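You operate a simulated robot arm through the tools that you are given. There is no shell and no other tool. Be economical: measure what you need, move in short steps, check, and stop when the job is done.

You run a simulated robot arm. Do the job below in one go: nothing can be reset, and whatever is moved stays where it is left.

JOB
Crimp the yellow lug and put it in the green tray.
Fine: in the orange press; colour dial at the lug's colour first; the sliding plate ends out.

It is judged by the outcome, as a careful person would: the job done as asked, and still so three seconds after it is handed in. It fails if anything else is knocked over, pushed out of place, dropped, spilled or broken.

ROBOT AND FRAMES
A 6-joint arm with a two-finger parallel gripper, fixed in place. Base frame: the origin is at the foot of the arm, x ahead of it, y to its left, z up; the work surface is at about z = 0.865. Readings come in m, degrees, newtons and seconds.
With the tool pointing down near the work surface it reaches from about 0.26 to 0.68 m from the base axis. Its first joint turns from -66.0 to 66.0 degrees. Payload 2.9 kg.
The tool frame sits at the grasp point between the pads (the TCP): z along the fingers, y along the line on which they close. The tips reach 0.03 m beyond it. Largest opening 0.11 m; finger width 0.02, thickness 0.01; the body of the gripper, 0.048 by 0.112 m, starts 0.055 m behind the TCP.
Orientation is told as [roll, pitch, yaw] about the base's x, y, z axes, in that order, counted from this pose: with the fingers straight down and closing along the base's y, the tool's x points along the base's -x, its y along +y and its z along -z.

CONTROLS
- The arm moves only by the tool move_arm. Its arguments are lists of equal length, an entry for each row: "delta_rot": the turn, a rotation vector about the base's x, y, z in rad, a list of three; "offset": the shift along the base's x, y, z in mm, a list of three; "claw": the opening, from 0 (shut) to 1 (fully open). In form: {"delta_rot": [[wx, wy, wz], ...], "offset": [[tx, ty, tz], ...], "claw": [claw, ...]}. A call has 1 to 20 rows; each row shifts and turns the commanded pose from where the row before left it. Each row takes 0.2 s and may step no farther than 0.05 m and 8.6 degrees from the row before; otherwise, or with a gripper value out of range, the whole call is refused. A pose out of reach is approached as far as the arm can. The call stops where the force on the tool passes 70 N (or 10 N more than at its start, if that is more) or the arm is blocked; 0.2 s more then pass. Each finger travels about 0.108 m/s and halts on what it meets, pressing with about 37 N; the grip force reading is that of the motor and also rises with nothing between the fingers. The clock runs only during rows and for 0.2 s after the last one: add rows that do not move to give the fingers time. The reply holds the time, the measured pose of the TCP, the force on the tool along the base axes, the opening and the grip force, in the units named above and with some noise.
- Cameras (640 x 400 px; columns grow to the right, rows downward): "scene" is fixed at [0.0785, 0.4278, 1.4006]; the picture's right is [-0.77, -0.63, 0.00], its down [-0.26, 0.32, -0.91] and it looks along [0.58, -0.70, -0.41] (base axes); focal length 311 px, centre (320, 200). "wrist" rides on the gripper at [0.072, 0.017, -0.103] in the tool frame; the picture's right is [-0.23, 0.97, 0.00], its down [-0.76, -0.18, -0.62] and it looks along [-0.61, -0.14, 0.78] (tool axes); focal length 222 px, centre (320, 200).
- camera(camera): a new picture of that camera. No time passes.
- locate(camera, pixels): for up to 12 pixels [column, row] of the newest picture of that camera ("zoom" is the newest enlarged one), the place [x, y, z] in the base frame of the surface seen there, good to about 0.003 m. No time passes.
- zoom(camera, box): a new picture of the part [left, top, right, bottom] of that camera's present view, enlarged. No time passes.
- job_done(): hands the job in; it is judged then, once.

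Go step by step. Measure first, check grasps and placings, and put right what went wrong. The budget is 80 turns and 54 pictures, counting those below and the enlarged ones. Unless the task says otherwise, let go and move clear before handing in, and close with one line.

The tools are called after "Emit:" by a JSON object that holds its "api" and its "payload". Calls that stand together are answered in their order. move_arm: Moves the arm, as the interface text tells. Its arguments: {"type":"object","properties":{"delta_rot":{"type":"array"},"offset":{"type":"array"},"claw":{"type":"array"}},"required":["delta_rot","offset","claw"]} The other tools are called the same way: camera (camera) takes a picture; locate (camera, pixels) gives the place of the surface under pixels of a picture; zoom (camera, box) takes an enlarged picture of a part of a camera's view; job_done () hands the job in.

At the start:

```text
t: 0.0
tool_pos: [0.3378, -0.191, 1.2896]
tcp_rot: [-0.1, -0.1, -0.1]
ft_force: [-0.6, 0.2, 0.4]
width: 0.1103
grasp_force: 0.2
```

scene: 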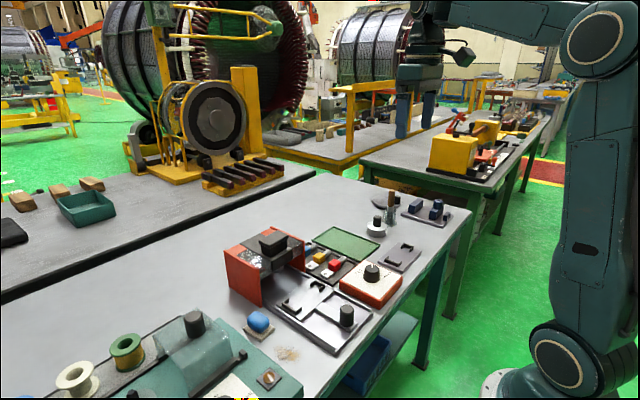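
wrist: 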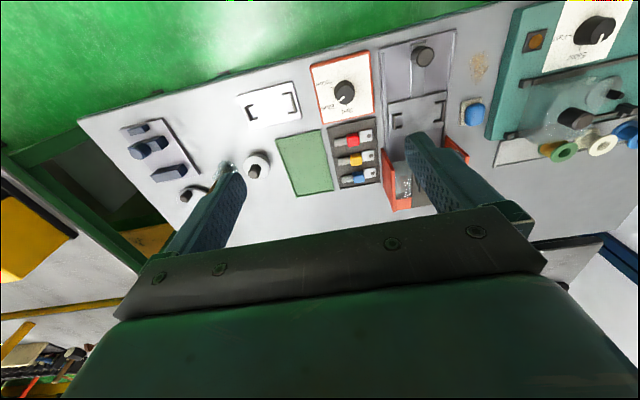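

The pictures show an orange press (scene ~265,260), a sliding plate with a knob (~345,315), an orange dial box (~370,280), a lug rack and a green tray. I'll zoom in for detail.

Emit:
{"api": "zoom", "payload": {"camera": "scene", "box": [210, 210, 420, 360]}}

Emit:
{"api": "zoom", "payload": {"camera": "wrist", "box": [230, 20, 500, 220]}}

```text
2.67 times, centred on (315, 285) of scene
```

zoom: 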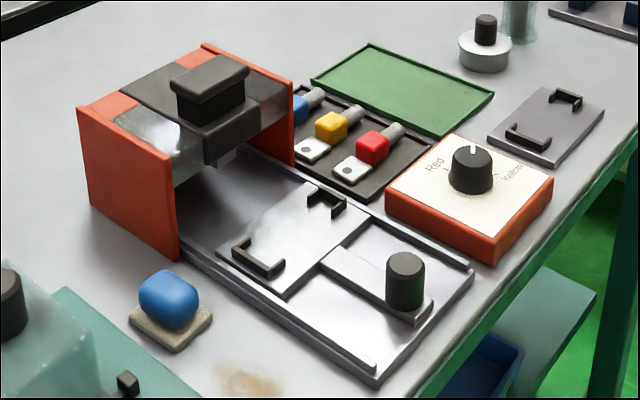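

```text
2.00 times, centred on (365, 120) of wrist
```

zoom: 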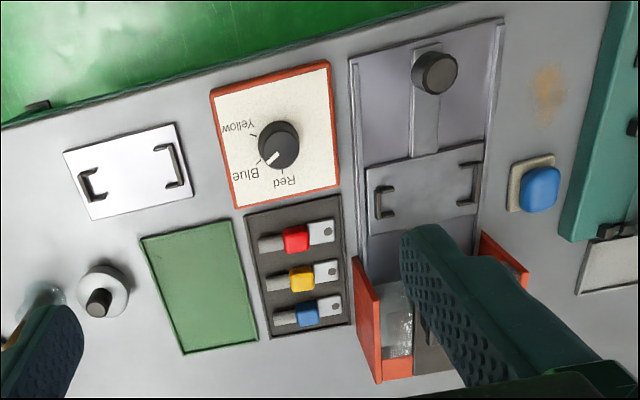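

The dial marker (wrist zoom 265,160) points to Blue. The yellow lug is the middle one (301,278). Next I'll measure the key points.

Emit:
{"api": "locate", "payload": {"camera": "zoom", "pixels": [[279, 140], [265, 162], [246, 132], [257, 166], [284, 175], [301, 278], [270, 283], [332, 270], [198, 285], [435, 72], [385, 203], [468, 185]]}}

Emit:
{"api": "zoom", "payload": {"camera": "scene", "box": [350, 250, 414, 290]}}

Emit:
{"api": "zoom", "payload": {"camera": "scene", "box": [220, 220, 316, 310]}}

```text
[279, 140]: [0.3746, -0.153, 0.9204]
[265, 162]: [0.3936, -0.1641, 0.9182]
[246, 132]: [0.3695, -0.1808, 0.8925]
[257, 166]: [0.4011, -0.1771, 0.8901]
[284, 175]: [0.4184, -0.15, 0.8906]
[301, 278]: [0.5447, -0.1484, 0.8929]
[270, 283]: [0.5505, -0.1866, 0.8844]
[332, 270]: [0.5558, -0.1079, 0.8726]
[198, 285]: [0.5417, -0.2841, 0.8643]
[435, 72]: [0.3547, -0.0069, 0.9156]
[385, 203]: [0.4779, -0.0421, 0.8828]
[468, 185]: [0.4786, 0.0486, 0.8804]
```

```text
10.00 times, centred on (382, 270) of scene
```

zoom: 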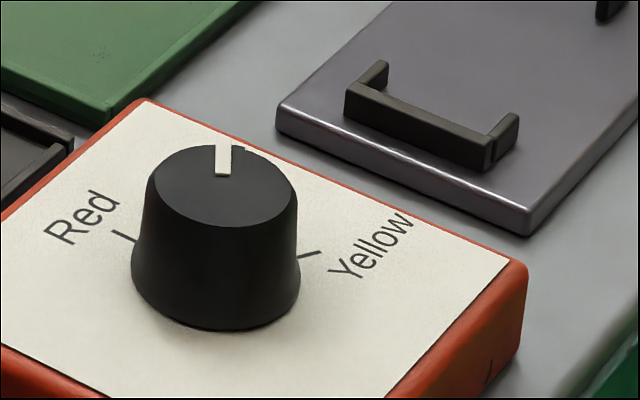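

```text
4.44 times, centred on (268, 265) of scene
```

zoom: 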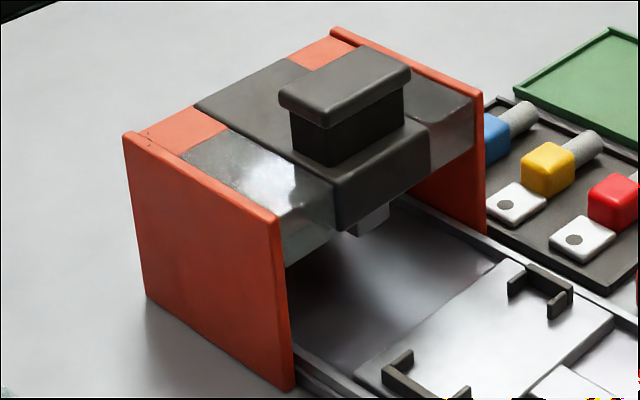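

The press has a black T-handle on top with a die below. I'll take close zooms of the dial and the lug/plate from the wrist for accurate positions.

Emit:
{"api": "zoom", "payload": {"camera": "wrist", "box": [308, 50, 388, 120]}}

Emit:
{"api": "locate", "payload": {"camera": "zoom", "pixels": [[320, 200], [290, 280], [210, 200], [230, 310], [330, 340], [320, 300]]}}

Emit:
{"api": "zoom", "payload": {"camera": "wrist", "box": [320, 90, 480, 190]}}

```text
5.71 times, centred on (348, 85) of wrist
```

zoom: 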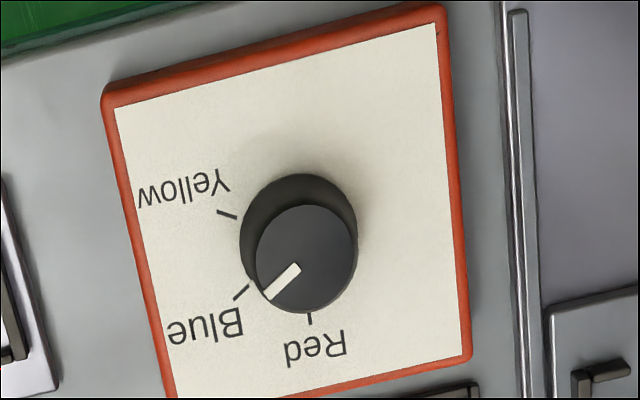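

```text
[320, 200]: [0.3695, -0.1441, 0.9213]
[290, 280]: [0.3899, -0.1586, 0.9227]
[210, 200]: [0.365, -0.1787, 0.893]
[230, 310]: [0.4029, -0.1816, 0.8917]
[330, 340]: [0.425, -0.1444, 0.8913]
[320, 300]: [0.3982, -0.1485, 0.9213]
```

```text
4.00 times, centred on (400, 140) of wrist
```

zoom: 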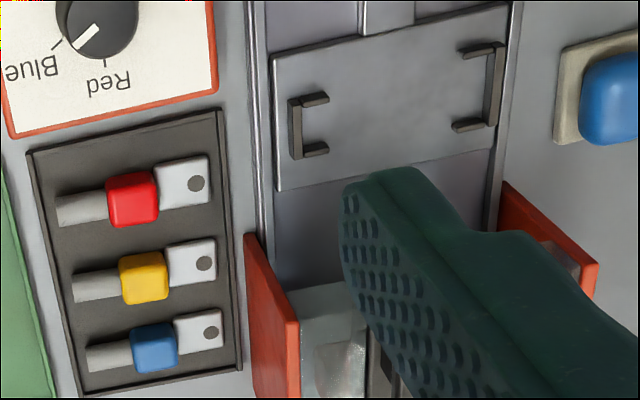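

The dial ticks read Yellow (~215,212), Blue (~240,292) and Red (~310,318). The plate brackets match the lug's orientation in the rack, with the wider one at +y for the tongue. I'll measure the lug and brackets.

Emit:
{"api": "locate", "payload": {"camera": "zoom", "pixels": [[77, 286], [143, 275], [214, 262], [204, 264], [297, 100], [297, 155], [326, 98], [326, 151], [499, 47], [490, 127], [461, 51], [456, 127]]}}

Emit:
{"api": "zoom", "payload": {"camera": "wrist", "box": [314, 70, 364, 110]}}

Emit:
{"api": "locate", "payload": {"camera": "zoom", "pixels": [[237, 215], [219, 209], [255, 315], [235, 333], [346, 358], [346, 370], [330, 300], [265, 335], [340, 220], [276, 260], [397, 255], [330, 330]]}}

```text
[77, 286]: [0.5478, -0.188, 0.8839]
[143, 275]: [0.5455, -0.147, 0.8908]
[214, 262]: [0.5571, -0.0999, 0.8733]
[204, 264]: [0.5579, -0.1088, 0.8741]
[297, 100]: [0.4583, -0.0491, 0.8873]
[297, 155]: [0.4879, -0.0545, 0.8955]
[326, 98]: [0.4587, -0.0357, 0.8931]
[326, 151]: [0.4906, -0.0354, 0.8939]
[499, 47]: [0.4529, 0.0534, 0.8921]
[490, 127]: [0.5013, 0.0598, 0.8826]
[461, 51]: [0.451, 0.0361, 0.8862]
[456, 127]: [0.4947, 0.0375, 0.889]
```

```text
10.00 times, centred on (339, 90) of wrist
```

zoom: 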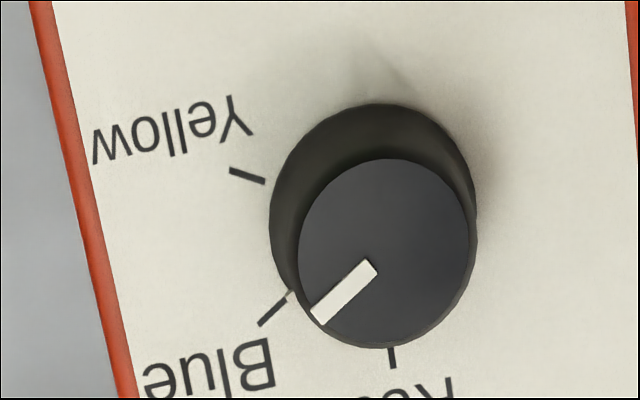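

```text
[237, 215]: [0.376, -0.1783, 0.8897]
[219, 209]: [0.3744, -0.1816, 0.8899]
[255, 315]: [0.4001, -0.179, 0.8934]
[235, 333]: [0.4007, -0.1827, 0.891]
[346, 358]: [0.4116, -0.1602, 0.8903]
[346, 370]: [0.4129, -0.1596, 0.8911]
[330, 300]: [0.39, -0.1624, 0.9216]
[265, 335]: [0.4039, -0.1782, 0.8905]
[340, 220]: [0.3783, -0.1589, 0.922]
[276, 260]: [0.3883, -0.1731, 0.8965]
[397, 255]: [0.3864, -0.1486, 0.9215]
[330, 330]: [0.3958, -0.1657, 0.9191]
```

Now I'll locate the ticks properly in this newest zoom.

Emit:
{"api": "locate", "payload": {"camera": "zoom", "pixels": [[231, 171], [262, 181], [262, 323], [288, 296], [392, 364], [392, 352], [322, 313], [371, 267], [302, 253], [466, 253], [384, 162], [384, 340]]}}

```text
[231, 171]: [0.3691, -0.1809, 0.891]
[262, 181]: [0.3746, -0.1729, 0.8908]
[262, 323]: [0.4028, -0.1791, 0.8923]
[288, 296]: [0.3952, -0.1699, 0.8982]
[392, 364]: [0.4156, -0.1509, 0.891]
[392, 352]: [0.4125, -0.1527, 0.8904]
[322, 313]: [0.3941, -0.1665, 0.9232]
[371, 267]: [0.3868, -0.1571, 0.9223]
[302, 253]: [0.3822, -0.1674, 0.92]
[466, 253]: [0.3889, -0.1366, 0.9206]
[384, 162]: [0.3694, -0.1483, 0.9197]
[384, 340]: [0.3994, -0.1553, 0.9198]
```

The dial centre is at (0.385,-0.152), the pointer is at −58° (Blue) and the Yellow tick is at about −118°, so it needs a −60° turn. I'll approach above it with +30° yaw.

Emit:
{"api": "move_arm", "payload": {"delta_rot": [[0, 0, 0.0655], [0, 0, 0.0655], [0, 0, 0.0655], [0, 0, 0.0655], [0, 0, 0.0655], [0, 0, 0.0655], [0, 0, 0.0655], [0, 0, 0.0655], [0, 0, 0]], "offset": [[6, 5, -38], [6, 5, -38], [6, 5, -38], [6, 5, -38], [6, 5, -38], [6, 5, -38], [6, 5, -38], [5, 4, -34], [0, 0, 0]], "claw": [0.65, 0.65, 0.65, 0.65, 0.65, 0.65, 0.65, 0.65, 0.65]}}

Emit:
{"api": "camera", "payload": {"camera": "wrist"}}

```text
t: 2.0
tool_pos: [0.3837, -0.153, 0.9901]
tcp_rot: [-0.1, 0.0, 30.0]
ft_force: [0.9, -0.1, 0.0]
width: 0.0717
grasp_force: 0.1
```

```text
44 pictures are left
```

wrist: 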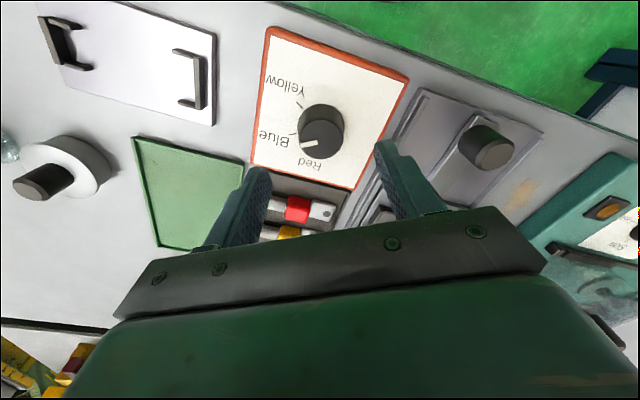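

The pointer is still at Blue and the knob is at (322,128), so I'll refine its centre.

Emit:
{"api": "locate", "payload": {"camera": "wrist", "pixels": [[322, 133], [301, 133], [342, 133], [322, 121], [322, 147]]}}

Emit:
{"api": "zoom", "payload": {"camera": "wrist", "box": [280, 95, 360, 165]}}

Emit:
{"api": "locate", "payload": {"camera": "zoom", "pixels": [[320, 200], [160, 200], [480, 200], [320, 300], [320, 330], [200, 300]]}}

```text
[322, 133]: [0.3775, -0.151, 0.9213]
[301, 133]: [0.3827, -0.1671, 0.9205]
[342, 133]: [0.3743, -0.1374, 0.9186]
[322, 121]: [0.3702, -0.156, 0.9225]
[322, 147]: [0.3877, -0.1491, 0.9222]
```

```text
5.71 times, centred on (320, 130) of wrist
```

zoom: 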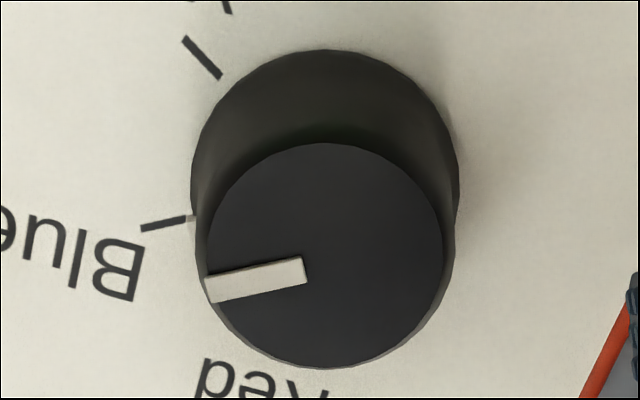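

```text
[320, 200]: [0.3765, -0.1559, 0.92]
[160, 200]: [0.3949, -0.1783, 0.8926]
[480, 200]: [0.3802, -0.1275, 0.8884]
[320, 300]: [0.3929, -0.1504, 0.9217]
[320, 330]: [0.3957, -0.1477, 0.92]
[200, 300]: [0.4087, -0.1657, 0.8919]
```

The knob centre is confirmed at (0.385,-0.152). I'll descend and close on it.

Emit:
{"api": "move_arm", "payload": {"delta_rot": [[0, 0, 0], [0, 0, 0], [0, 0, 0], [0, 0, 0], [0, 0, 0], [0, 0, 0], [0, 0, 0]], "offset": [[1, 1, -31], [0, 0, -31], [0, 0, 0], [0, 0, 0], [0, 0, 0], [0, 0, 0], [0, 0, 0]], "claw": [0.65, 0.65, 0.65, 0.45, 0.2, 0.2, 0.2]}}

```text
t: 3.6
tool_pos: [0.3838, -0.1526, 0.9274]
tcp_rot: [-0.1, 0.0, 30.0]
ft_force: [3.7, -5.7, -8.6]
width: 0.0387
grasp_force: 44.7
```

Gripped at 0.0387 width. I'll turn −60° over 8 rows.

Emit:
{"api": "move_arm", "payload": {"delta_rot": [[0, 0, -0.1309], [0, 0, -0.1309], [0, 0, -0.1309], [0, 0, -0.1309], [0, 0, -0.1309], [0, 0, -0.1309], [0, 0, -0.1309], [0, 0, -0.1309], [0, 0, 0]], "offset": [[0, 0, 0], [0, 0, 0], [0, 0, 0], [0, 0, 0], [0, 0, 0], [0, 0, 0], [0, 0, 0], [0, 0, 0], [0, 0, 0]], "claw": [0.2, 0.2, 0.2, 0.2, 0.2, 0.2, 0.2, 0.2, 0.2]}}

Emit:
{"api": "zoom", "payload": {"camera": "scene", "box": [340, 240, 420, 300]}}

```text
t: 5.6
tool_pos: [0.3852, -0.1519, 0.9275]
tcp_rot: [-0.1, 0.1, -30.1]
ft_force: [-0.7, -8.7, -16.8]
width: 0.0388
grasp_force: 45.2
```

```text
6.67 times, centred on (380, 270) of scene
```

zoom: 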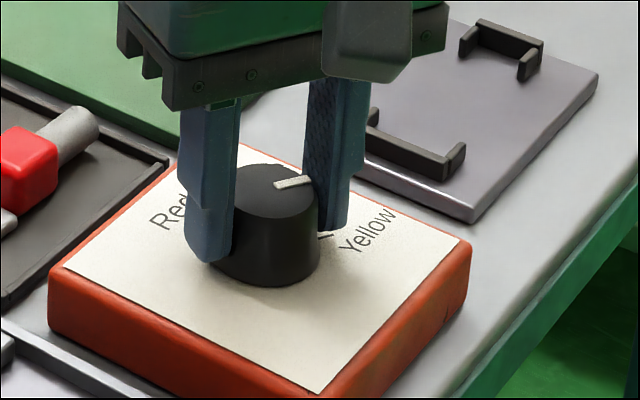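

The pointer now points toward Yellow. I'll release, lift and check.

Emit:
{"api": "move_arm", "payload": {"delta_rot": [[0, 0, 0], [0, 0, 0], [0, 0, 0], [0, 0, 0], [0, 0, 0], [0, 0, 0], [0, 0, 0]], "offset": [[0, 0, 0], [0, 0, 0], [0, 0, 30], [0, 0, 40], [0, 0, 40], [0, 0, 40], [0, 0, 0]], "claw": [0.65, 0.65, 0.65, 0.65, 0.65, 0.65, 0.65]}}

Emit:
{"api": "camera", "payload": {"camera": "wrist"}}

```text
t: 7.2
tool_pos: [0.3847, -0.1515, 1.0781]
tcp_rot: [-0.1, 0.0, -30.0]
ft_force: [0.3, 0.2, 0.7]
width: 0.0717
grasp_force: 0.0
```

```text
41 pictures are left
```

wrist: 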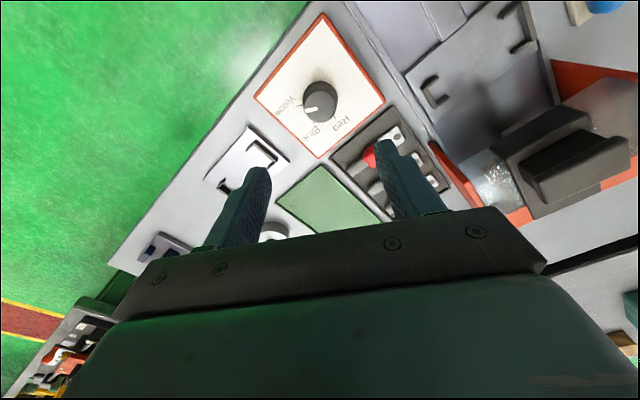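

Emit:
{"api": "zoom", "payload": {"camera": "wrist", "box": [270, 65, 370, 145]}}

Emit:
{"api": "locate", "payload": {"camera": "zoom", "pixels": [[225, 265], [310, 270], [320, 260], [320, 200]]}}

```text
5.00 times, centred on (320, 105) of wrist
```

zoom: 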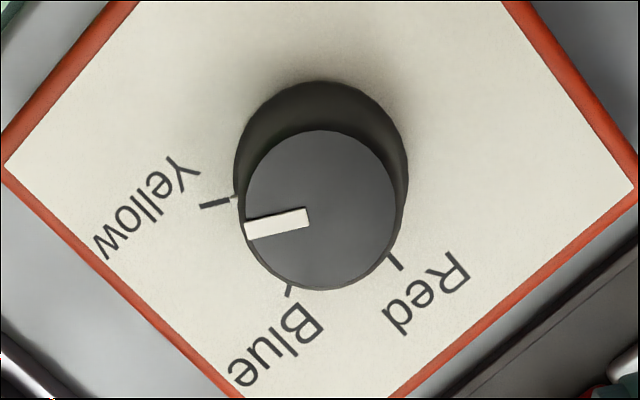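

```text
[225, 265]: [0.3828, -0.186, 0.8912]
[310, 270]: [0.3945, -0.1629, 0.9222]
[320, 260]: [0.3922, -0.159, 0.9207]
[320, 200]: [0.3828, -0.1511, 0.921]
```

The pointer is in line with the Yellow tick, so the dial is set. Next I'll measure the lug spacing and the press geometry from the scene camera.

Emit:
{"api": "zoom", "payload": {"camera": "scene", "box": [220, 220, 360, 308]}}

Emit:
{"api": "locate", "payload": {"camera": "zoom", "pixels": [[235, 90], [310, 55], [200, 175], [290, 175], [335, 130], [60, 110], [265, 185], [460, 160], [505, 200], [210, 330], [130, 235], [390, 100]]}}

```text
4.55 times, centred on (290, 264) of scene
```

zoom: 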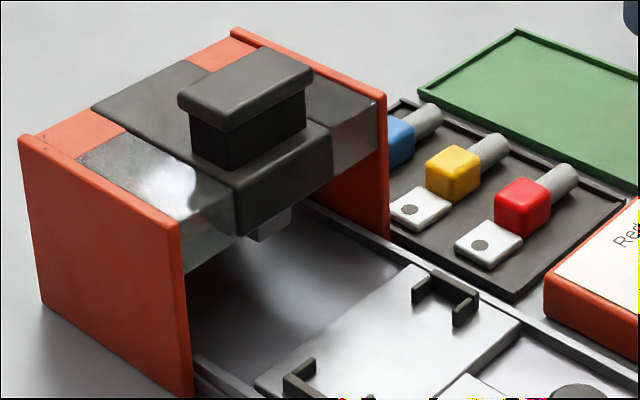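

```text
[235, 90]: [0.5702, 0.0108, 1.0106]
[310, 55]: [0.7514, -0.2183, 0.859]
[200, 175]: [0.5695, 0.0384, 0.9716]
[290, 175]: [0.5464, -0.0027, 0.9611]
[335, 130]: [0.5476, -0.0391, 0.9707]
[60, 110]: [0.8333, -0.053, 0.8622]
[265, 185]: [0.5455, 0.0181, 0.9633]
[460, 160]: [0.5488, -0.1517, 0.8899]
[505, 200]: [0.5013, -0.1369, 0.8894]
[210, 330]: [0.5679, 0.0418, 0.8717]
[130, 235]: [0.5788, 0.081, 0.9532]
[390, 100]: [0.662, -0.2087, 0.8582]
```

The press front face is at x≈0.546 and its top is at ≈1.01. The lugs are pitched about 45 mm apart along x. I'll go above the yellow lug with yaw +90 so the fingers close along x.

Emit:
{"api": "move_arm", "payload": {"delta_rot": [[0, 0, 0.1396], [0, 0, 0.1396], [0, 0, 0.1396], [0, 0, 0.1396], [0, 0, 0.1396], [0, 0, 0.1396], [0, 0, 0.1396], [0, 0, 0.1396], [0, 0, 0.1396], [0, 0, 0.1396], [0, 0, 0.1396], [0, 0, 0.1396], [0, 0, 0.1396], [0, 0, 0.1396], [0, 0, 0.1396], [0, 0, 0]], "offset": [[11, 0, 0], [11, 0, 0], [11, 0, 0], [11, 0, 0], [11, 0, 0], [11, 0, 0], [11, 0, 0], [11, 0, 0], [11, 0, 0], [11, 0, 0], [11, 0, 0], [11, 0, 0], [11, 0, 0], [11, 0, 0], [8, 0, 0], [0, 0, 0]], "claw": [0.65, 0.65, 0.65, 0.65, 0.65, 0.65, 0.65, 0.65, 0.65, 0.65, 0.65, 0.65, 0.65, 0.65, 0.65, 0.65]}}

Emit:
{"api": "camera", "payload": {"camera": "wrist"}}

```text
t: 10.6
tool_pos: [0.5466, -0.1521, 1.0788]
tcp_rot: [0.0, -0.1, 90.1]
ft_force: [0.3, 0.0, -0.5]
width: 0.0714
grasp_force: 0.0
```

```text
38 pictures are left
```

wrist: 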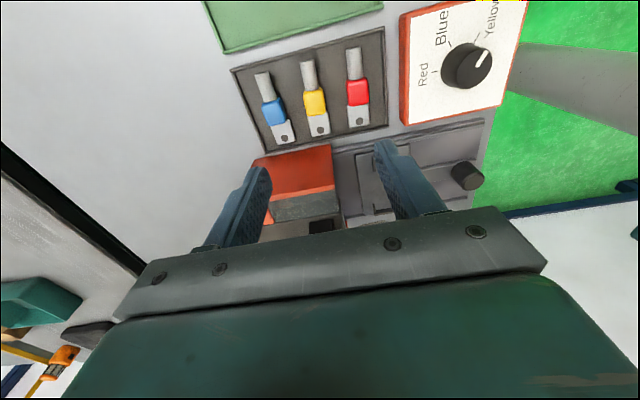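

I have a clear view of the lugs and will zoom for precise positions.

Emit:
{"api": "zoom", "payload": {"camera": "wrist", "box": [250, 40, 378, 150]}}

Emit:
{"api": "locate", "payload": {"camera": "zoom", "pixels": [[306, 105], [296, 170], [332, 170], [270, 270], [365, 265], [318, 275], [345, 430], [345, 355], [119, 320], [160, 320], [495, 260], [540, 230]]}}

```text
3.64 times, centred on (314, 95) of wrist
```

zoom: 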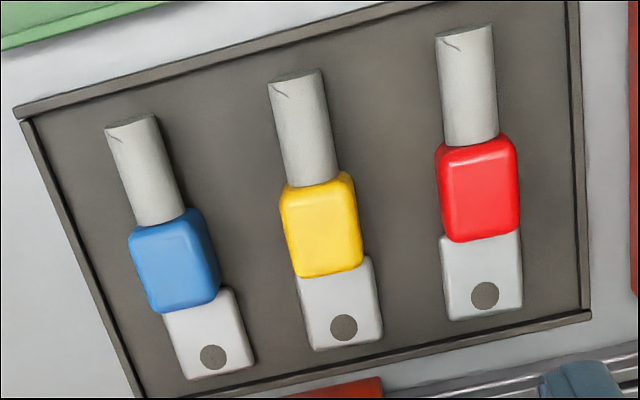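

```text
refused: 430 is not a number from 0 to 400
```

Emit:
{"api": "locate", "payload": {"camera": "zoom", "pixels": [[297, 75], [283, 130], [334, 130], [286, 220], [357, 210], [322, 220], [304, 310], [378, 300], [345, 345], [213, 250], [444, 190], [306, 130]]}}

```text
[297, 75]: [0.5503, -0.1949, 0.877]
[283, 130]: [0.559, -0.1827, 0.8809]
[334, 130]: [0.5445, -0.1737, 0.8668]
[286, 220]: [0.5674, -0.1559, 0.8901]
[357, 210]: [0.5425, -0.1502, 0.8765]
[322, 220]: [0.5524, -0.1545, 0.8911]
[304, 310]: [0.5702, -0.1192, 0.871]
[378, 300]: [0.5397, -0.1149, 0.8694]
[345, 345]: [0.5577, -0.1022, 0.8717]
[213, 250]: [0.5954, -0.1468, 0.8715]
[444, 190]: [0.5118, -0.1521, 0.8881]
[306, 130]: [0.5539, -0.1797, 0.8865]
```

I'll measure lug axes and rack edges for the yaw angle.

Emit:
{"api": "locate", "payload": {"camera": "zoom", "pixels": [[132, 122], [213, 357], [464, 30], [485, 296], [297, 75], [344, 327], [30, 105], [400, 12], [145, 390], [580, 318], [280, 230], [361, 230]]}}

```text
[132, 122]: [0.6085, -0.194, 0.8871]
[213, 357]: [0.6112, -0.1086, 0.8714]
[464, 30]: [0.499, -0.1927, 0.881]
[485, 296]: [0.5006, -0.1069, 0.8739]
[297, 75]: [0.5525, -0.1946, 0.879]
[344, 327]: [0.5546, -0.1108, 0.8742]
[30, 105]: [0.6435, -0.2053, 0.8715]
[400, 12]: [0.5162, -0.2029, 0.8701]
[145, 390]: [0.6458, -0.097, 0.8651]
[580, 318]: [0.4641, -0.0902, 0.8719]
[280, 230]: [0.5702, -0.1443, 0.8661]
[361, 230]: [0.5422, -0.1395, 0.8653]
```

The lug pitch is 55 mm, the axis tilt is about 1.5°, and the yellow barrel centre is (0.554,-0.149). I'll descend with a 44 mm opening in two stages.

Emit:
{"api": "move_arm", "payload": {"delta_rot": [[0, 0, -0.026], [0, 0, 0], [0, 0, 0], [0, 0, 0], [0, 0, 0], [0, 0, 0]], "offset": [[7.5, 3, -20], [0, 0, -40], [0, 0, -40], [0, 0, -30], [0, 0, 0], [0, 0, 0]], "claw": [0.42, 0.42, 0.42, 0.42, 0.42, 0.42]}}

Emit:
{"api": "camera", "payload": {"camera": "wrist"}}

Emit:
{"api": "zoom", "payload": {"camera": "scene", "box": [280, 220, 370, 290]}}

```text
t: 12.0
tool_pos: [0.5532, -0.1498, 0.9487]
tcp_rot: [-0.1, 0.0, 88.5]
ft_force: [-0.4, 0.1, -0.5]
width: 0.0458
grasp_force: 0.1
```

```text
36 pictures are left
```

wrist: 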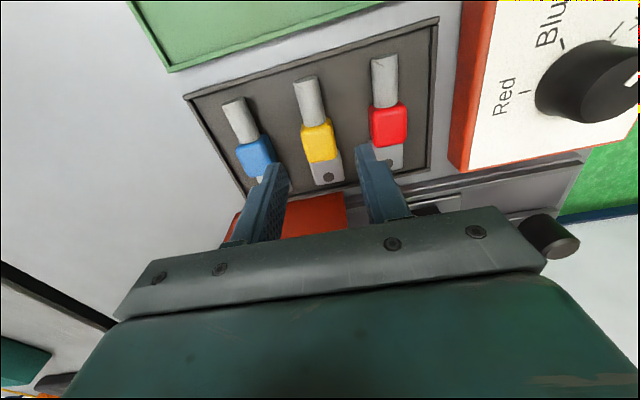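

```text
5.71 times, centred on (325, 255) of scene
```

zoom: 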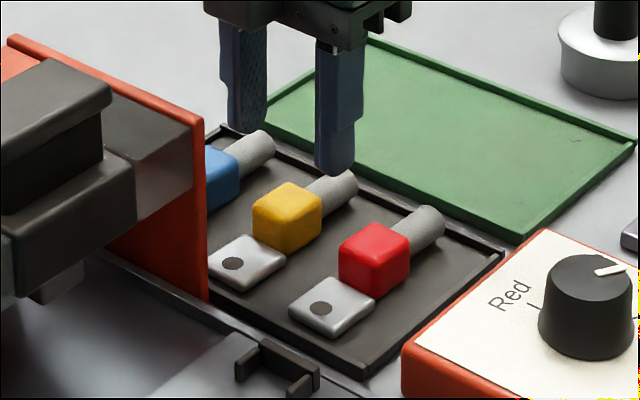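

The fingers appear on track. I'll locate the yellow barrel more closely from here before the final descent.

Emit:
{"api": "zoom", "payload": {"camera": "wrist", "box": [280, 70, 360, 200]}}

Emit:
{"api": "locate", "payload": {"camera": "wrist", "pixels": [[304, 140], [331, 138], [318, 140], [317, 124], [319, 157], [254, 150], [389, 122], [308, 100], [329, 177]]}}

```text
3.08 times, centred on (320, 135) of wrist
```

zoom: 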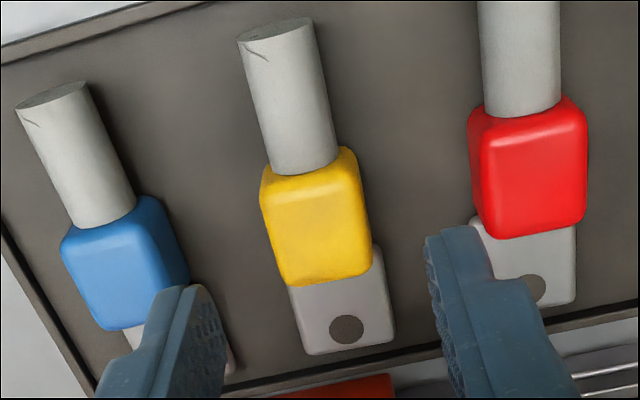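

```text
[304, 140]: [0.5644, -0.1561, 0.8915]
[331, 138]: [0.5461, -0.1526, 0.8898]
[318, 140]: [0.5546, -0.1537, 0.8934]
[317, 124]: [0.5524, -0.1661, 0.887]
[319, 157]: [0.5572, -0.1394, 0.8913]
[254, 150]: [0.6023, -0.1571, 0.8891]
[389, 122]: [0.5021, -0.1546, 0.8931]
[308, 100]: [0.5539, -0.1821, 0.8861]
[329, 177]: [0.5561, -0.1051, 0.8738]
```

The barrel centre is (0.555,-0.150). I'll descend 46 mm and close.

Emit:
{"api": "move_arm", "payload": {"delta_rot": [[0, 0, 0], [0, 0, 0], [0, 0, 0], [0, 0, 0], [0, 0, 0], [0, 0, 0], [0, 0, 0]], "offset": [[1.5, 0, -23], [0, 0, -23], [0, 0, 0], [0, 0, 0], [0, 0, 0], [0, 0, 0], [0, 0, 0]], "claw": [0.42, 0.42, 0.42, 0.3, 0.1, 0.1, 0.1]}}

```text
t: 13.6
tool_pos: [0.5559, -0.1496, 0.902]
tcp_rot: [-0.1, -0.1, 88.5]
ft_force: [-0.4, 0.4, 0.5]
width: 0.0253
grasp_force: 37.5
```

The barrel is gripped at 0.0253 width. I'll lift, move in −x, and look.

Emit:
{"api": "move_arm", "payload": {"delta_rot": [[0, 0, 0], [0, 0, 0], [0, 0, 0], [0, 0, 0], [0, 0, 0], [0, 0, 0], [0, 0, 0]], "offset": [[0, 0, 30], [0, 0, 40], [0, 0, 40], [-20, 0, 20], [-30, 0, 0], [-30, 0, 0], [0, 0, 0]], "claw": [0.1, 0.1, 0.1, 0.1, 0.1, 0.1, 0.1]}}

Emit:
{"api": "camera", "payload": {"camera": "wrist"}}

Emit:
{"api": "camera", "payload": {"camera": "scene"}}

```text
t: 15.2
tool_pos: [0.4743, -0.1499, 1.032]
tcp_rot: [-0.1, 0.1, 88.5]
ft_force: [-0.4, -0.6, -0.2]
width: 0.0253
grasp_force: 37.2
```

```text
33 pictures are left
```

wrist: 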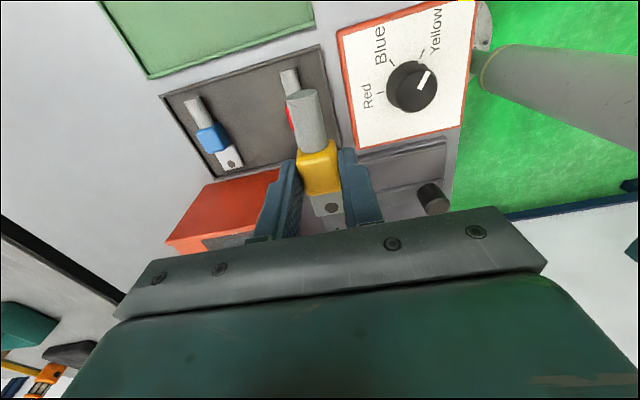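

```text
32 pictures are left
```

scene: 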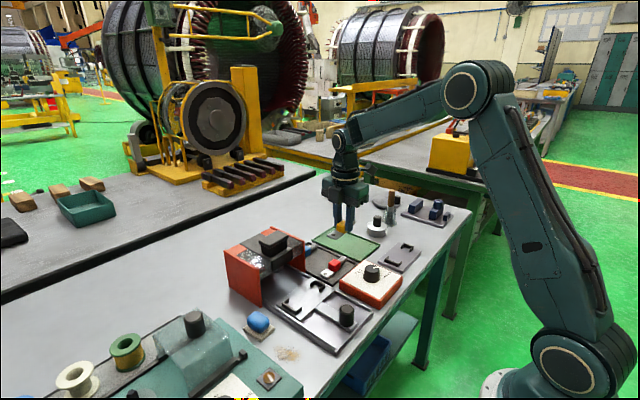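

The lug is held straight. I'll measure the plate brackets from the scene and the held lug's extents from the wrist.

Emit:
{"api": "locate", "payload": {"camera": "wrist", "pixels": [[301, 96], [320, 170], [332, 208], [333, 224]]}}

Emit:
{"api": "zoom", "payload": {"camera": "scene", "box": [270, 260, 380, 350]}}

```text
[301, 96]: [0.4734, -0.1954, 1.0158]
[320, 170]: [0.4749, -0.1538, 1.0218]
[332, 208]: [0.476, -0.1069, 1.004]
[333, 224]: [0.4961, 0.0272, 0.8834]
```

```text
4.44 times, centred on (325, 305) of scene
```

zoom: 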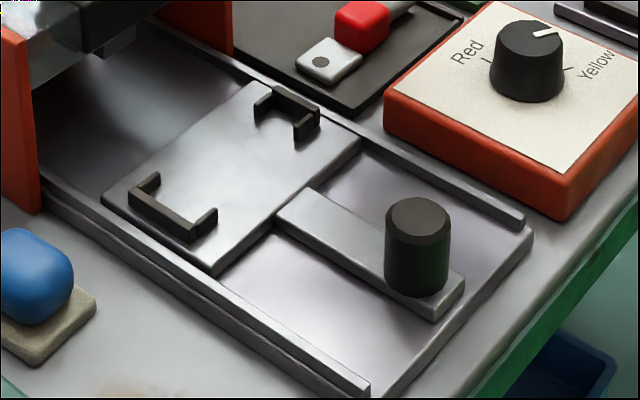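

Emit:
{"api": "locate", "payload": {"camera": "zoom", "pixels": [[277, 89], [316, 112], [260, 101], [300, 127], [135, 195], [192, 232], [155, 177], [212, 212], [120, 195], [355, 145], [215, 270], [200, 150]]}}

Emit:
{"api": "zoom", "payload": {"camera": "scene", "box": [280, 270, 340, 315]}}

```text
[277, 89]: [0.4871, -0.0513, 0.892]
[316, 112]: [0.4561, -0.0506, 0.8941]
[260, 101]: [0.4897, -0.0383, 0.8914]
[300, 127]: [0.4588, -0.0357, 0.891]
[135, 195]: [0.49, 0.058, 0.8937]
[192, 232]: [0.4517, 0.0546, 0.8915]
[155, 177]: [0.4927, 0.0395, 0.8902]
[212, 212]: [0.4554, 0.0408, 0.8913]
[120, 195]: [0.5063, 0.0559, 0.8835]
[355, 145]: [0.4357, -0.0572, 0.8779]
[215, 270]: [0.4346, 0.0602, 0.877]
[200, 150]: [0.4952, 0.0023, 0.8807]
```

```text
8.89 times, centred on (310, 292) of scene
```

zoom: 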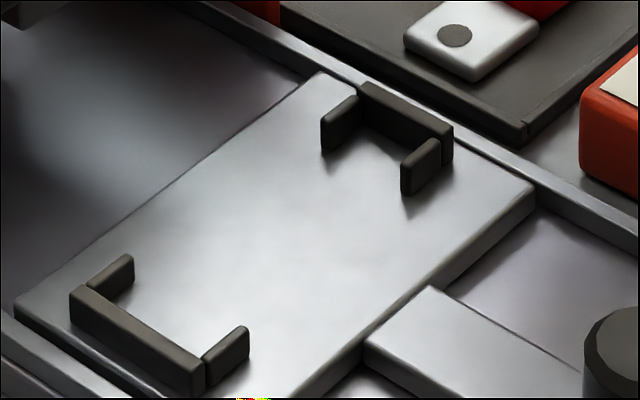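

The bracket centre is about (0.474, 0.002), the inner span ~100 mm against a 94 mm lug, and the plate surface z≈0.879. I'll move over it, square the yaw, and lower to above the brackets.

Emit:
{"api": "move_arm", "payload": {"delta_rot": [[0, 0, 0.03], [0, 0, 0], [0, 0, 0], [0, 0, 0], [0, 0, 0], [0, 0, 0], [0, 0, 0], [0, 0, 0]], "offset": [[0, 35, 0], [0, 40, 0], [0, 40, 0], [0, 36, 0], [0, 0, -30], [0, 0, -30], [0, 0, -22], [0, 0, 0]], "claw": [0.1, 0.1, 0.1, 0.1, 0.1, 0.1, 0.1, 0.1]}}

Emit:
{"api": "camera", "payload": {"camera": "wrist"}}

Emit:
{"api": "zoom", "payload": {"camera": "scene", "box": [260, 240, 360, 320]}}

```text
t: 17.0
tool_pos: [0.4772, 0.0031, 0.9488]
tcp_rot: [-0.1, 0.0, 90.2]
ft_force: [0.1, -0.3, -0.8]
width: 0.025
grasp_force: 36.6
```

```text
29 pictures are left
```

wrist: 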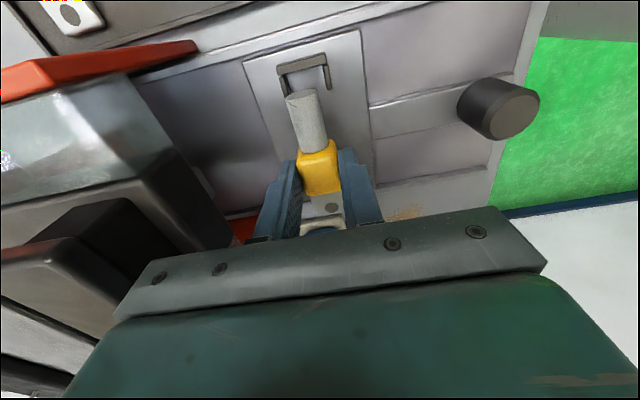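

```text
5.00 times, centred on (310, 280) of scene
```

zoom: 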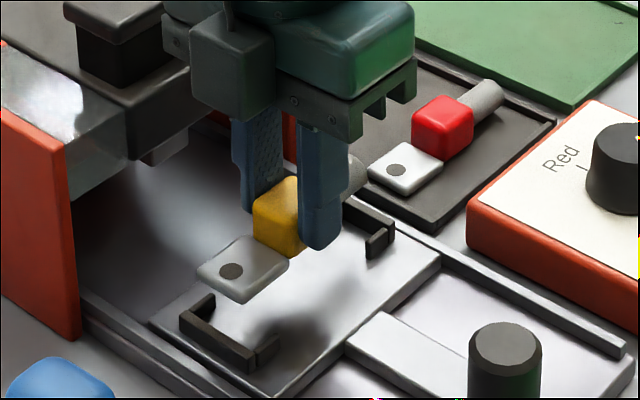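

Now I'll measure the bracket and the held lug together from the same picture for relative alignment.

Emit:
{"api": "zoom", "payload": {"camera": "wrist", "box": [250, 40, 370, 220]}}

Emit:
{"api": "locate", "payload": {"camera": "wrist", "pixels": [[281, 66], [325, 55], [285, 86], [329, 88], [302, 97], [289, 100], [315, 95], [319, 165], [332, 208], [303, 60]]}}

```text
2.22 times, centred on (310, 130) of wrist
```

zoom: 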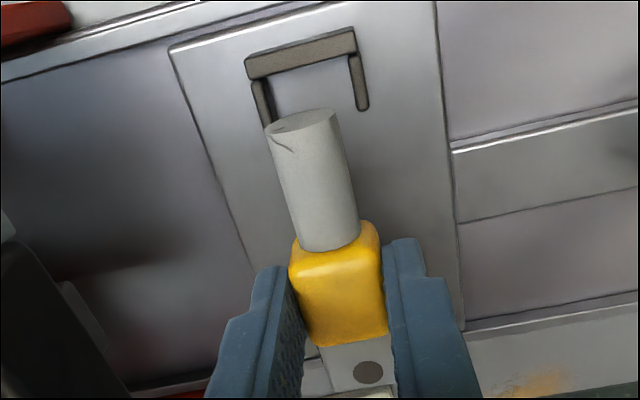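

```text
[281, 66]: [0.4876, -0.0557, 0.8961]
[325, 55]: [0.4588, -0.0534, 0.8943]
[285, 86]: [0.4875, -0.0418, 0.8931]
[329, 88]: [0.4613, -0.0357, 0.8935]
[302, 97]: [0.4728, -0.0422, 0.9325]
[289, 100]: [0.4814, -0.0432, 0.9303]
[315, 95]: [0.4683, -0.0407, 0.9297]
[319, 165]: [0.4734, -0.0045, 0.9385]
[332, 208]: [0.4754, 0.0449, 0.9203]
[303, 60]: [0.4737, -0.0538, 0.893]
```

The x alignment is good. The lug centre is about 4 mm too far +y, so I'll shift −4 mm and lower gently.

Emit:
{"api": "move_arm", "payload": {"delta_rot": [[0, 0, 0], [0, 0, 0], [0, 0, 0]], "offset": [[0, -4, -15], [0, 0, -15], [0, 0, 0]], "claw": [0.1, 0.1, 0.1]}}

Emit:
{"api": "zoom", "payload": {"camera": "scene", "box": [270, 255, 350, 315]}}

Emit:
{"api": "zoom", "payload": {"camera": "wrist", "box": [250, 40, 370, 230]}}

```text
t: 17.8
tool_pos: [0.4756, -0.0008, 0.9197]
tcp_rot: [-0.1, 0.0, 90.3]
ft_force: [-0.5, -0.5, -0.1]
width: 0.0248
grasp_force: 37.3
```

```text
6.67 times, centred on (310, 285) of scene
```

zoom: 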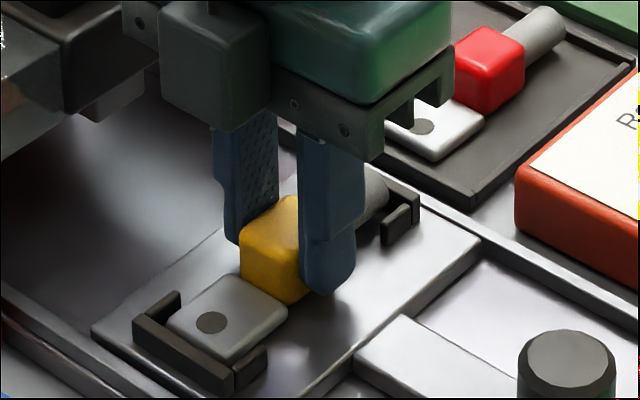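

```text
2.11 times, centred on (310, 135) of wrist
```

zoom: 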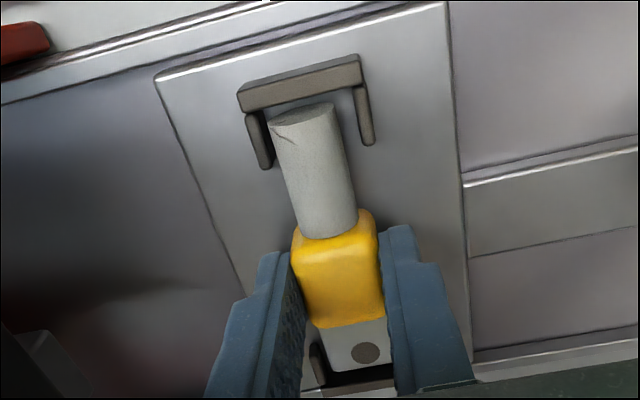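

The lug is nested within both brackets. I'll lower in small steps watching the force.

Emit:
{"api": "move_arm", "payload": {"delta_rot": [[0, 0, 0], [0, 0, 0]], "offset": [[0, 0, -4], [0, 0, 0]], "claw": [0.1, 0.1]}}

```text
t: 18.4
tool_pos: [0.4775, -0.0015, 0.917]
tcp_rot: [-0.5, 0.0, 90.1]
ft_force: [0.7, 0.7, 32.0]
width: 0.0249
grasp_force: 37.1
```

Contact is at z≈0.917 (32 N), so I'll ease up 1.5 mm, release, and lift clear.

Emit:
{"api": "move_arm", "payload": {"delta_rot": [[0, 0, 0], [0, 0, 0], [0, 0, 0], [0, 0, 0], [0, 0, 0], [0, 0, 0], [0, 0, 0], [0, 0, 0]], "offset": [[0, 0, 1.5], [0, 0, 0], [0, 0, 0], [0, 0, 20], [0, 0, 40], [0, 0, 40], [0, -20, 30], [0, 0, 0]], "claw": [0.1, 0.3, 0.36, 0.36, 0.36, 0.36, 0.36, 0.36]}}

Emit:
{"api": "zoom", "payload": {"camera": "scene", "box": [260, 255, 370, 335]}}

Emit:
{"api": "camera", "payload": {"camera": "wrist"}}

```text
t: 20.2
tool_pos: [0.4754, -0.0232, 1.0477]
tcp_rot: [-0.1, 0.0, 90.2]
ft_force: [1.0, 0.1, -0.6]
width: 0.0395
grasp_force: 0.0
```

```text
5.00 times, centred on (315, 295) of scene
```

zoom: 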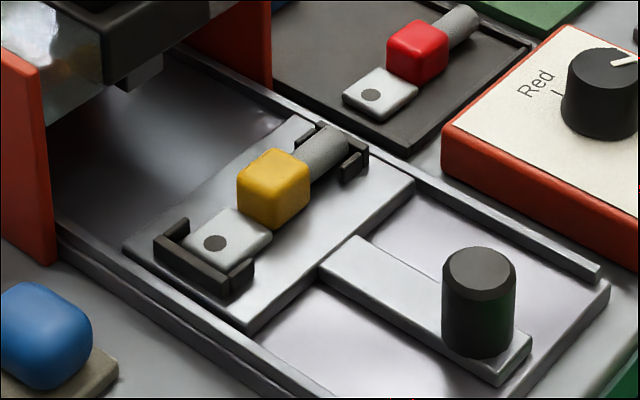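

```text
23 pictures are left
```

wrist: 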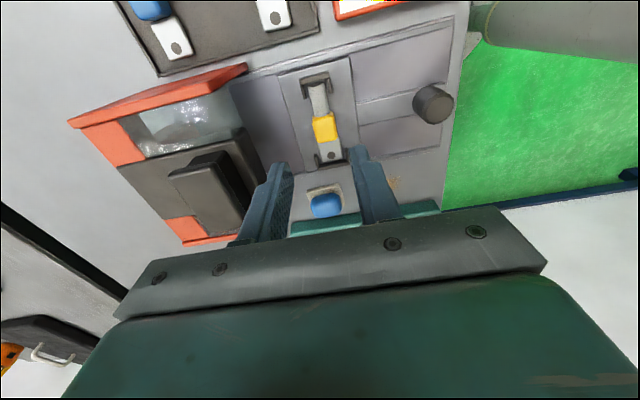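

The lug is seated in the brackets. Now I'll measure the slide knob, the die, and the press head and handle.

Emit:
{"api": "locate", "payload": {"camera": "wrist", "pixels": [[433, 108], [416, 110], [450, 105], [435, 95], [432, 121], [180, 185], [210, 160], [235, 200], [200, 190], [160, 175], [323, 128], [190, 232]]}}

Emit:
{"api": "zoom", "payload": {"camera": "wrist", "box": [60, 60, 300, 250]}}

Emit:
{"api": "zoom", "payload": {"camera": "scene", "box": [220, 220, 320, 300]}}

Emit:
{"api": "locate", "payload": {"camera": "zoom", "pixels": [[215, 75], [280, 50], [245, 235], [265, 225], [145, 95], [230, 200], [300, 190], [340, 130], [230, 150], [200, 130], [280, 255], [285, 240]]}}

```text
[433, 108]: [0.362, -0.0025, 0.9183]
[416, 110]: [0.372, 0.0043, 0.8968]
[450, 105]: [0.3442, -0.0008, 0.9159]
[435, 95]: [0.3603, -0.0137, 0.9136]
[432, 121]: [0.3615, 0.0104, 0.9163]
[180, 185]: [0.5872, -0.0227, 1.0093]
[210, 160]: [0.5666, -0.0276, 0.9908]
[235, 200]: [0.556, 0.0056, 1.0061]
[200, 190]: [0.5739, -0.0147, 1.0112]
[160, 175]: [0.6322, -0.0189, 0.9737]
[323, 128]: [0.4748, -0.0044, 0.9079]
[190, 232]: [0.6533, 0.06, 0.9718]
```

```text
2.11 times, centred on (180, 155) of wrist
```

zoom: 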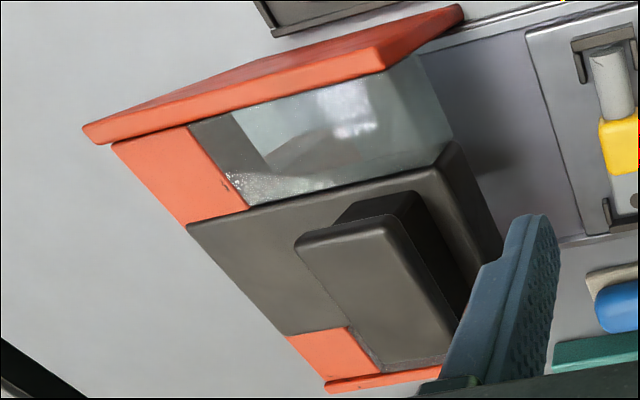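

```text
5.00 times, centred on (270, 260) of scene
```

zoom: 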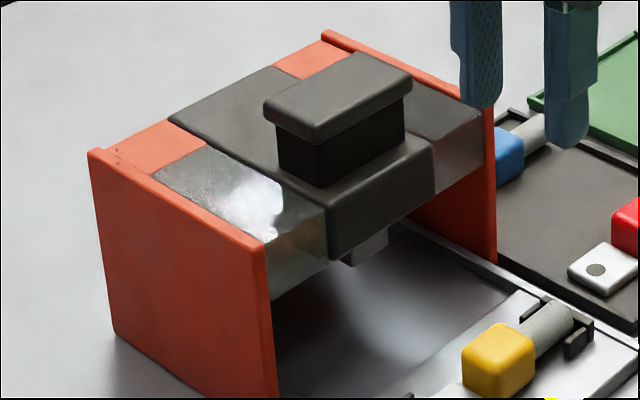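

```text
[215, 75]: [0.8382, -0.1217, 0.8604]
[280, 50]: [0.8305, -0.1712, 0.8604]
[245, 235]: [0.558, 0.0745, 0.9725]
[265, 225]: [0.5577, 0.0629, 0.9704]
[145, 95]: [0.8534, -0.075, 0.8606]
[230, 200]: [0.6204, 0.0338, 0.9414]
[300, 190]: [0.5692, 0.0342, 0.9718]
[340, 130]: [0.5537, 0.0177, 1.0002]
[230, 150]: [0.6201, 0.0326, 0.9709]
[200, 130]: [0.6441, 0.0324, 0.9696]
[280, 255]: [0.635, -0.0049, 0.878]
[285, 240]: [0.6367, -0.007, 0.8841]
```

The knob centre is ≈(0.359,-0.002) with top 0.917. I'll move over it, descend and grip.

Emit:
{"api": "move_arm", "payload": {"delta_rot": [[0, 0, 0], [0, 0, 0], [0, 0, 0], [0, 0, 0], [0, 0, 0], [0, 0, 0], [0, 0, 0], [0, 0, 0], [0, 0, 0], [0, 0, 0], [0, 0, 0], [0, 0, 0]], "offset": [[-40, 8, 0], [-40, 8, 0], [-36.5, 5.5, 0], [0, 0, -40], [0, 0, -40], [0, 0, -30], [0, 0, -15], [0, 0, 0], [0, 0, 0], [0, 0, 0], [0, 0, 0], [0, 0, 0]], "claw": [0.6, 0.6, 0.6, 0.6, 0.6, 0.6, 0.6, 0.6, 0.4, 0.2, 0.15, 0.15]}}

Emit:
{"api": "zoom", "payload": {"camera": "scene", "box": [280, 250, 400, 350]}}

```text
t: 22.8
tool_pos: [0.3598, -0.0005, 0.9216]
tcp_rot: [-0.1, 0.1, 90.2]
ft_force: [-0.7, 0.6, -8.4]
width: 0.031
grasp_force: 44.9
```

```text
4.00 times, centred on (340, 300) of scene
```

zoom: 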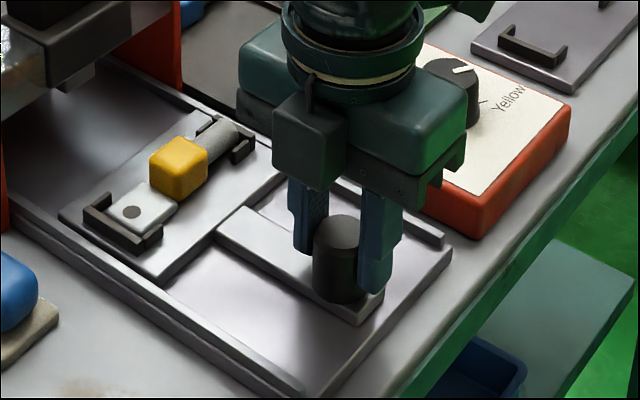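

The knob is gripped (0.031). I'll push along +x, 60 mm at first.

Emit:
{"api": "move_arm", "payload": {"delta_rot": [[0, 0, 0], [0, 0, 0], [0, 0, 0], [0, 0, 0], [0, 0, 0], [0, 0, 0], [0, 0, 0]], "offset": [[10, 0, 0], [10, 0, 0], [10, 0, 0], [10, 0, 0], [10, 0, 0], [10, 0, 0], [0, 0, 0]], "claw": [0.15, 0.15, 0.15, 0.15, 0.15, 0.15, 0.15]}}

Emit:
{"api": "zoom", "payload": {"camera": "scene", "box": [250, 220, 390, 340]}}

```text
t: 24.4
tool_pos: [0.4198, -0.001, 0.923]
tcp_rot: [-0.1, 0.1, 90.3]
ft_force: [-0.7, -4.0, 1.1]
width: 0.0307
grasp_force: 45.4
```

```text
3.33 times, centred on (320, 280) of scene
```

zoom: 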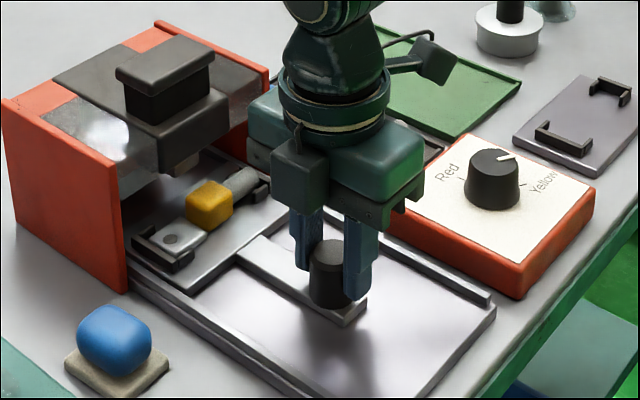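

The plate slides with the lug. I'll continue in 5 mm rows, watching for a stop.

Emit:
{"api": "move_arm", "payload": {"delta_rot": [[0, 0, 0], [0, 0, 0], [0, 0, 0], [0, 0, 0], [0, 0, 0], [0, 0, 0], [0, 0, 0]], "offset": [[5, 0, 0], [5, 0, 0], [5, 0, 0], [5, 0, 0], [5, 0, 0], [5, 0, 0], [0, 0, 0]], "claw": [0.15, 0.15, 0.15, 0.15, 0.15, 0.15, 0.15]}}

Emit:
{"api": "zoom", "payload": {"camera": "scene", "box": [220, 220, 340, 310]}}

```text
t: 26.0
tool_pos: [0.4499, 0.0005, 0.923]
tcp_rot: [-0.1, 0.1, 90.2]
ft_force: [-0.3, 0.2, 7.8]
width: 0.0308
grasp_force: 44.6
```

```text
4.44 times, centred on (280, 265) of scene
```

zoom: 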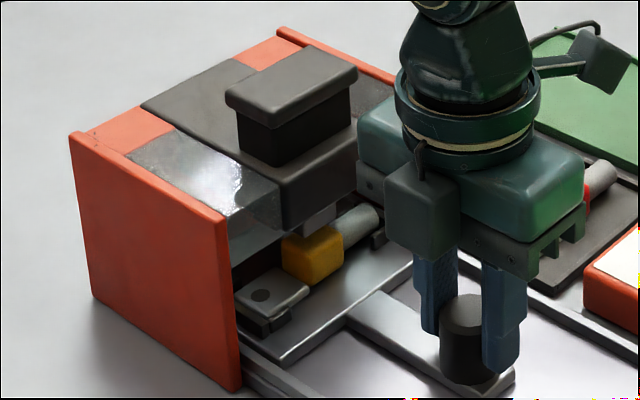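

No stop yet; the barrel is approaching the die. I'll continue slowly.

Emit:
{"api": "move_arm", "payload": {"delta_rot": [[0, 0, 0], [0, 0, 0], [0, 0, 0], [0, 0, 0], [0, 0, 0], [0, 0, 0], [0, 0, 0], [0, 0, 0]], "offset": [[4, 0, 0], [4, 0, 0], [4, 0, 0], [4, 0, 0], [4, 0, 0], [4, 0, 0], [4, 0, 0], [0, 0, 0]], "claw": [0.15, 0.15, 0.15, 0.15, 0.15, 0.15, 0.15, 0.15]}}

Emit:
{"api": "zoom", "payload": {"camera": "scene", "box": [220, 220, 340, 310]}}

```text
t: 27.1
tool_pos: [0.4562, -0.0013, 0.9219]
tcp_rot: [1.8, 0.0, 90.3]
ft_force: [-14.0, 0.1, 13.8]
width: 0.0317
grasp_force: 45.2
stopped in row 5: the force on the tool passed its limit (the readings are from after the stop); the commanded pose is now the measured one
```

```text
4.44 times, centred on (280, 265) of scene
```

zoom: 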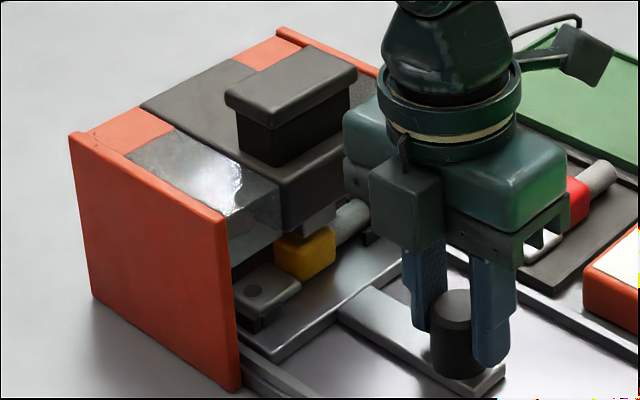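

The slide hit its end stop after ~96 mm, and the barrel (x≈0.571) sits under the die in line with the handle. I'll release the knob, lift, and look at the press from above.

Emit:
{"api": "move_arm", "payload": {"delta_rot": [[0, 0, 0], [0, 0, 0], [-0.031, 0, 0], [0, 0, 0], [0, 0, 0], [0, 0, 0], [0, 0, 0], [0, 0, 0]], "offset": [[0, 0, 0], [0, 0, 0], [0, 0, 10], [0, 0, 40], [0, 0, 40], [0, 0, 40], [0, -20, 40], [0, 0, 0]], "claw": [0.5, 0.6, 0.6, 0.6, 0.6, 0.6, 0.6, 0.6]}}

Emit:
{"api": "camera", "payload": {"camera": "wrist"}}

Emit:
{"api": "zoom", "payload": {"camera": "scene", "box": [220, 220, 380, 320]}}

Emit:
{"api": "locate", "payload": {"camera": "zoom", "pixels": [[155, 75], [215, 40], [265, 60], [200, 105], [240, 75], [300, 160], [255, 190], [415, 270], [200, 75]]}}

```text
t: 28.9
tool_pos: [0.4575, -0.0192, 1.0929]
tcp_rot: [1.6, 1.8, 90.2]
ft_force: [-0.1, -0.3, -0.7]
width: 0.0658
grasp_force: 0.0
```

```text
16 pictures are left
```

wrist: 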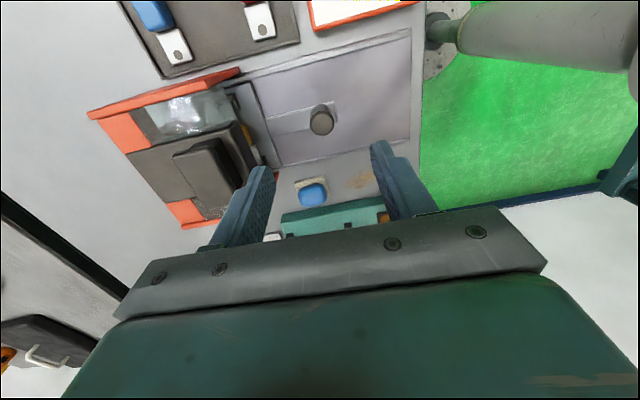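

```text
4.00 times, centred on (300, 270) of scene
```

zoom: 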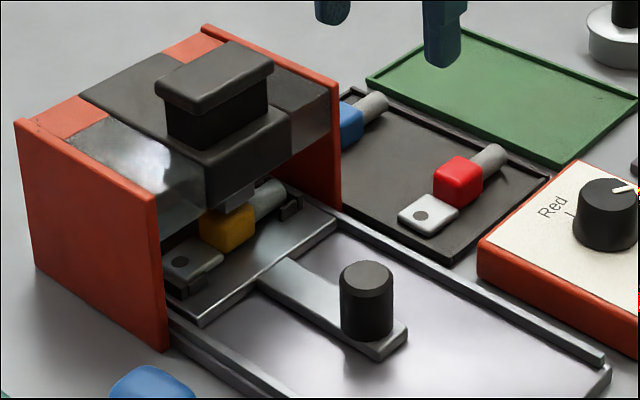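

```text
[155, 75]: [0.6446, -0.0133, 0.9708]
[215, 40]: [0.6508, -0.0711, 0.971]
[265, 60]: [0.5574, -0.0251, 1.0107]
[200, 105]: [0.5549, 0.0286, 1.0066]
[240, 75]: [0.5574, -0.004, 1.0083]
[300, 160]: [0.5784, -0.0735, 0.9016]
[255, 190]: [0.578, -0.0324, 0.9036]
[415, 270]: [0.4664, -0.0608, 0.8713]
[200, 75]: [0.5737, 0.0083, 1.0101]
```

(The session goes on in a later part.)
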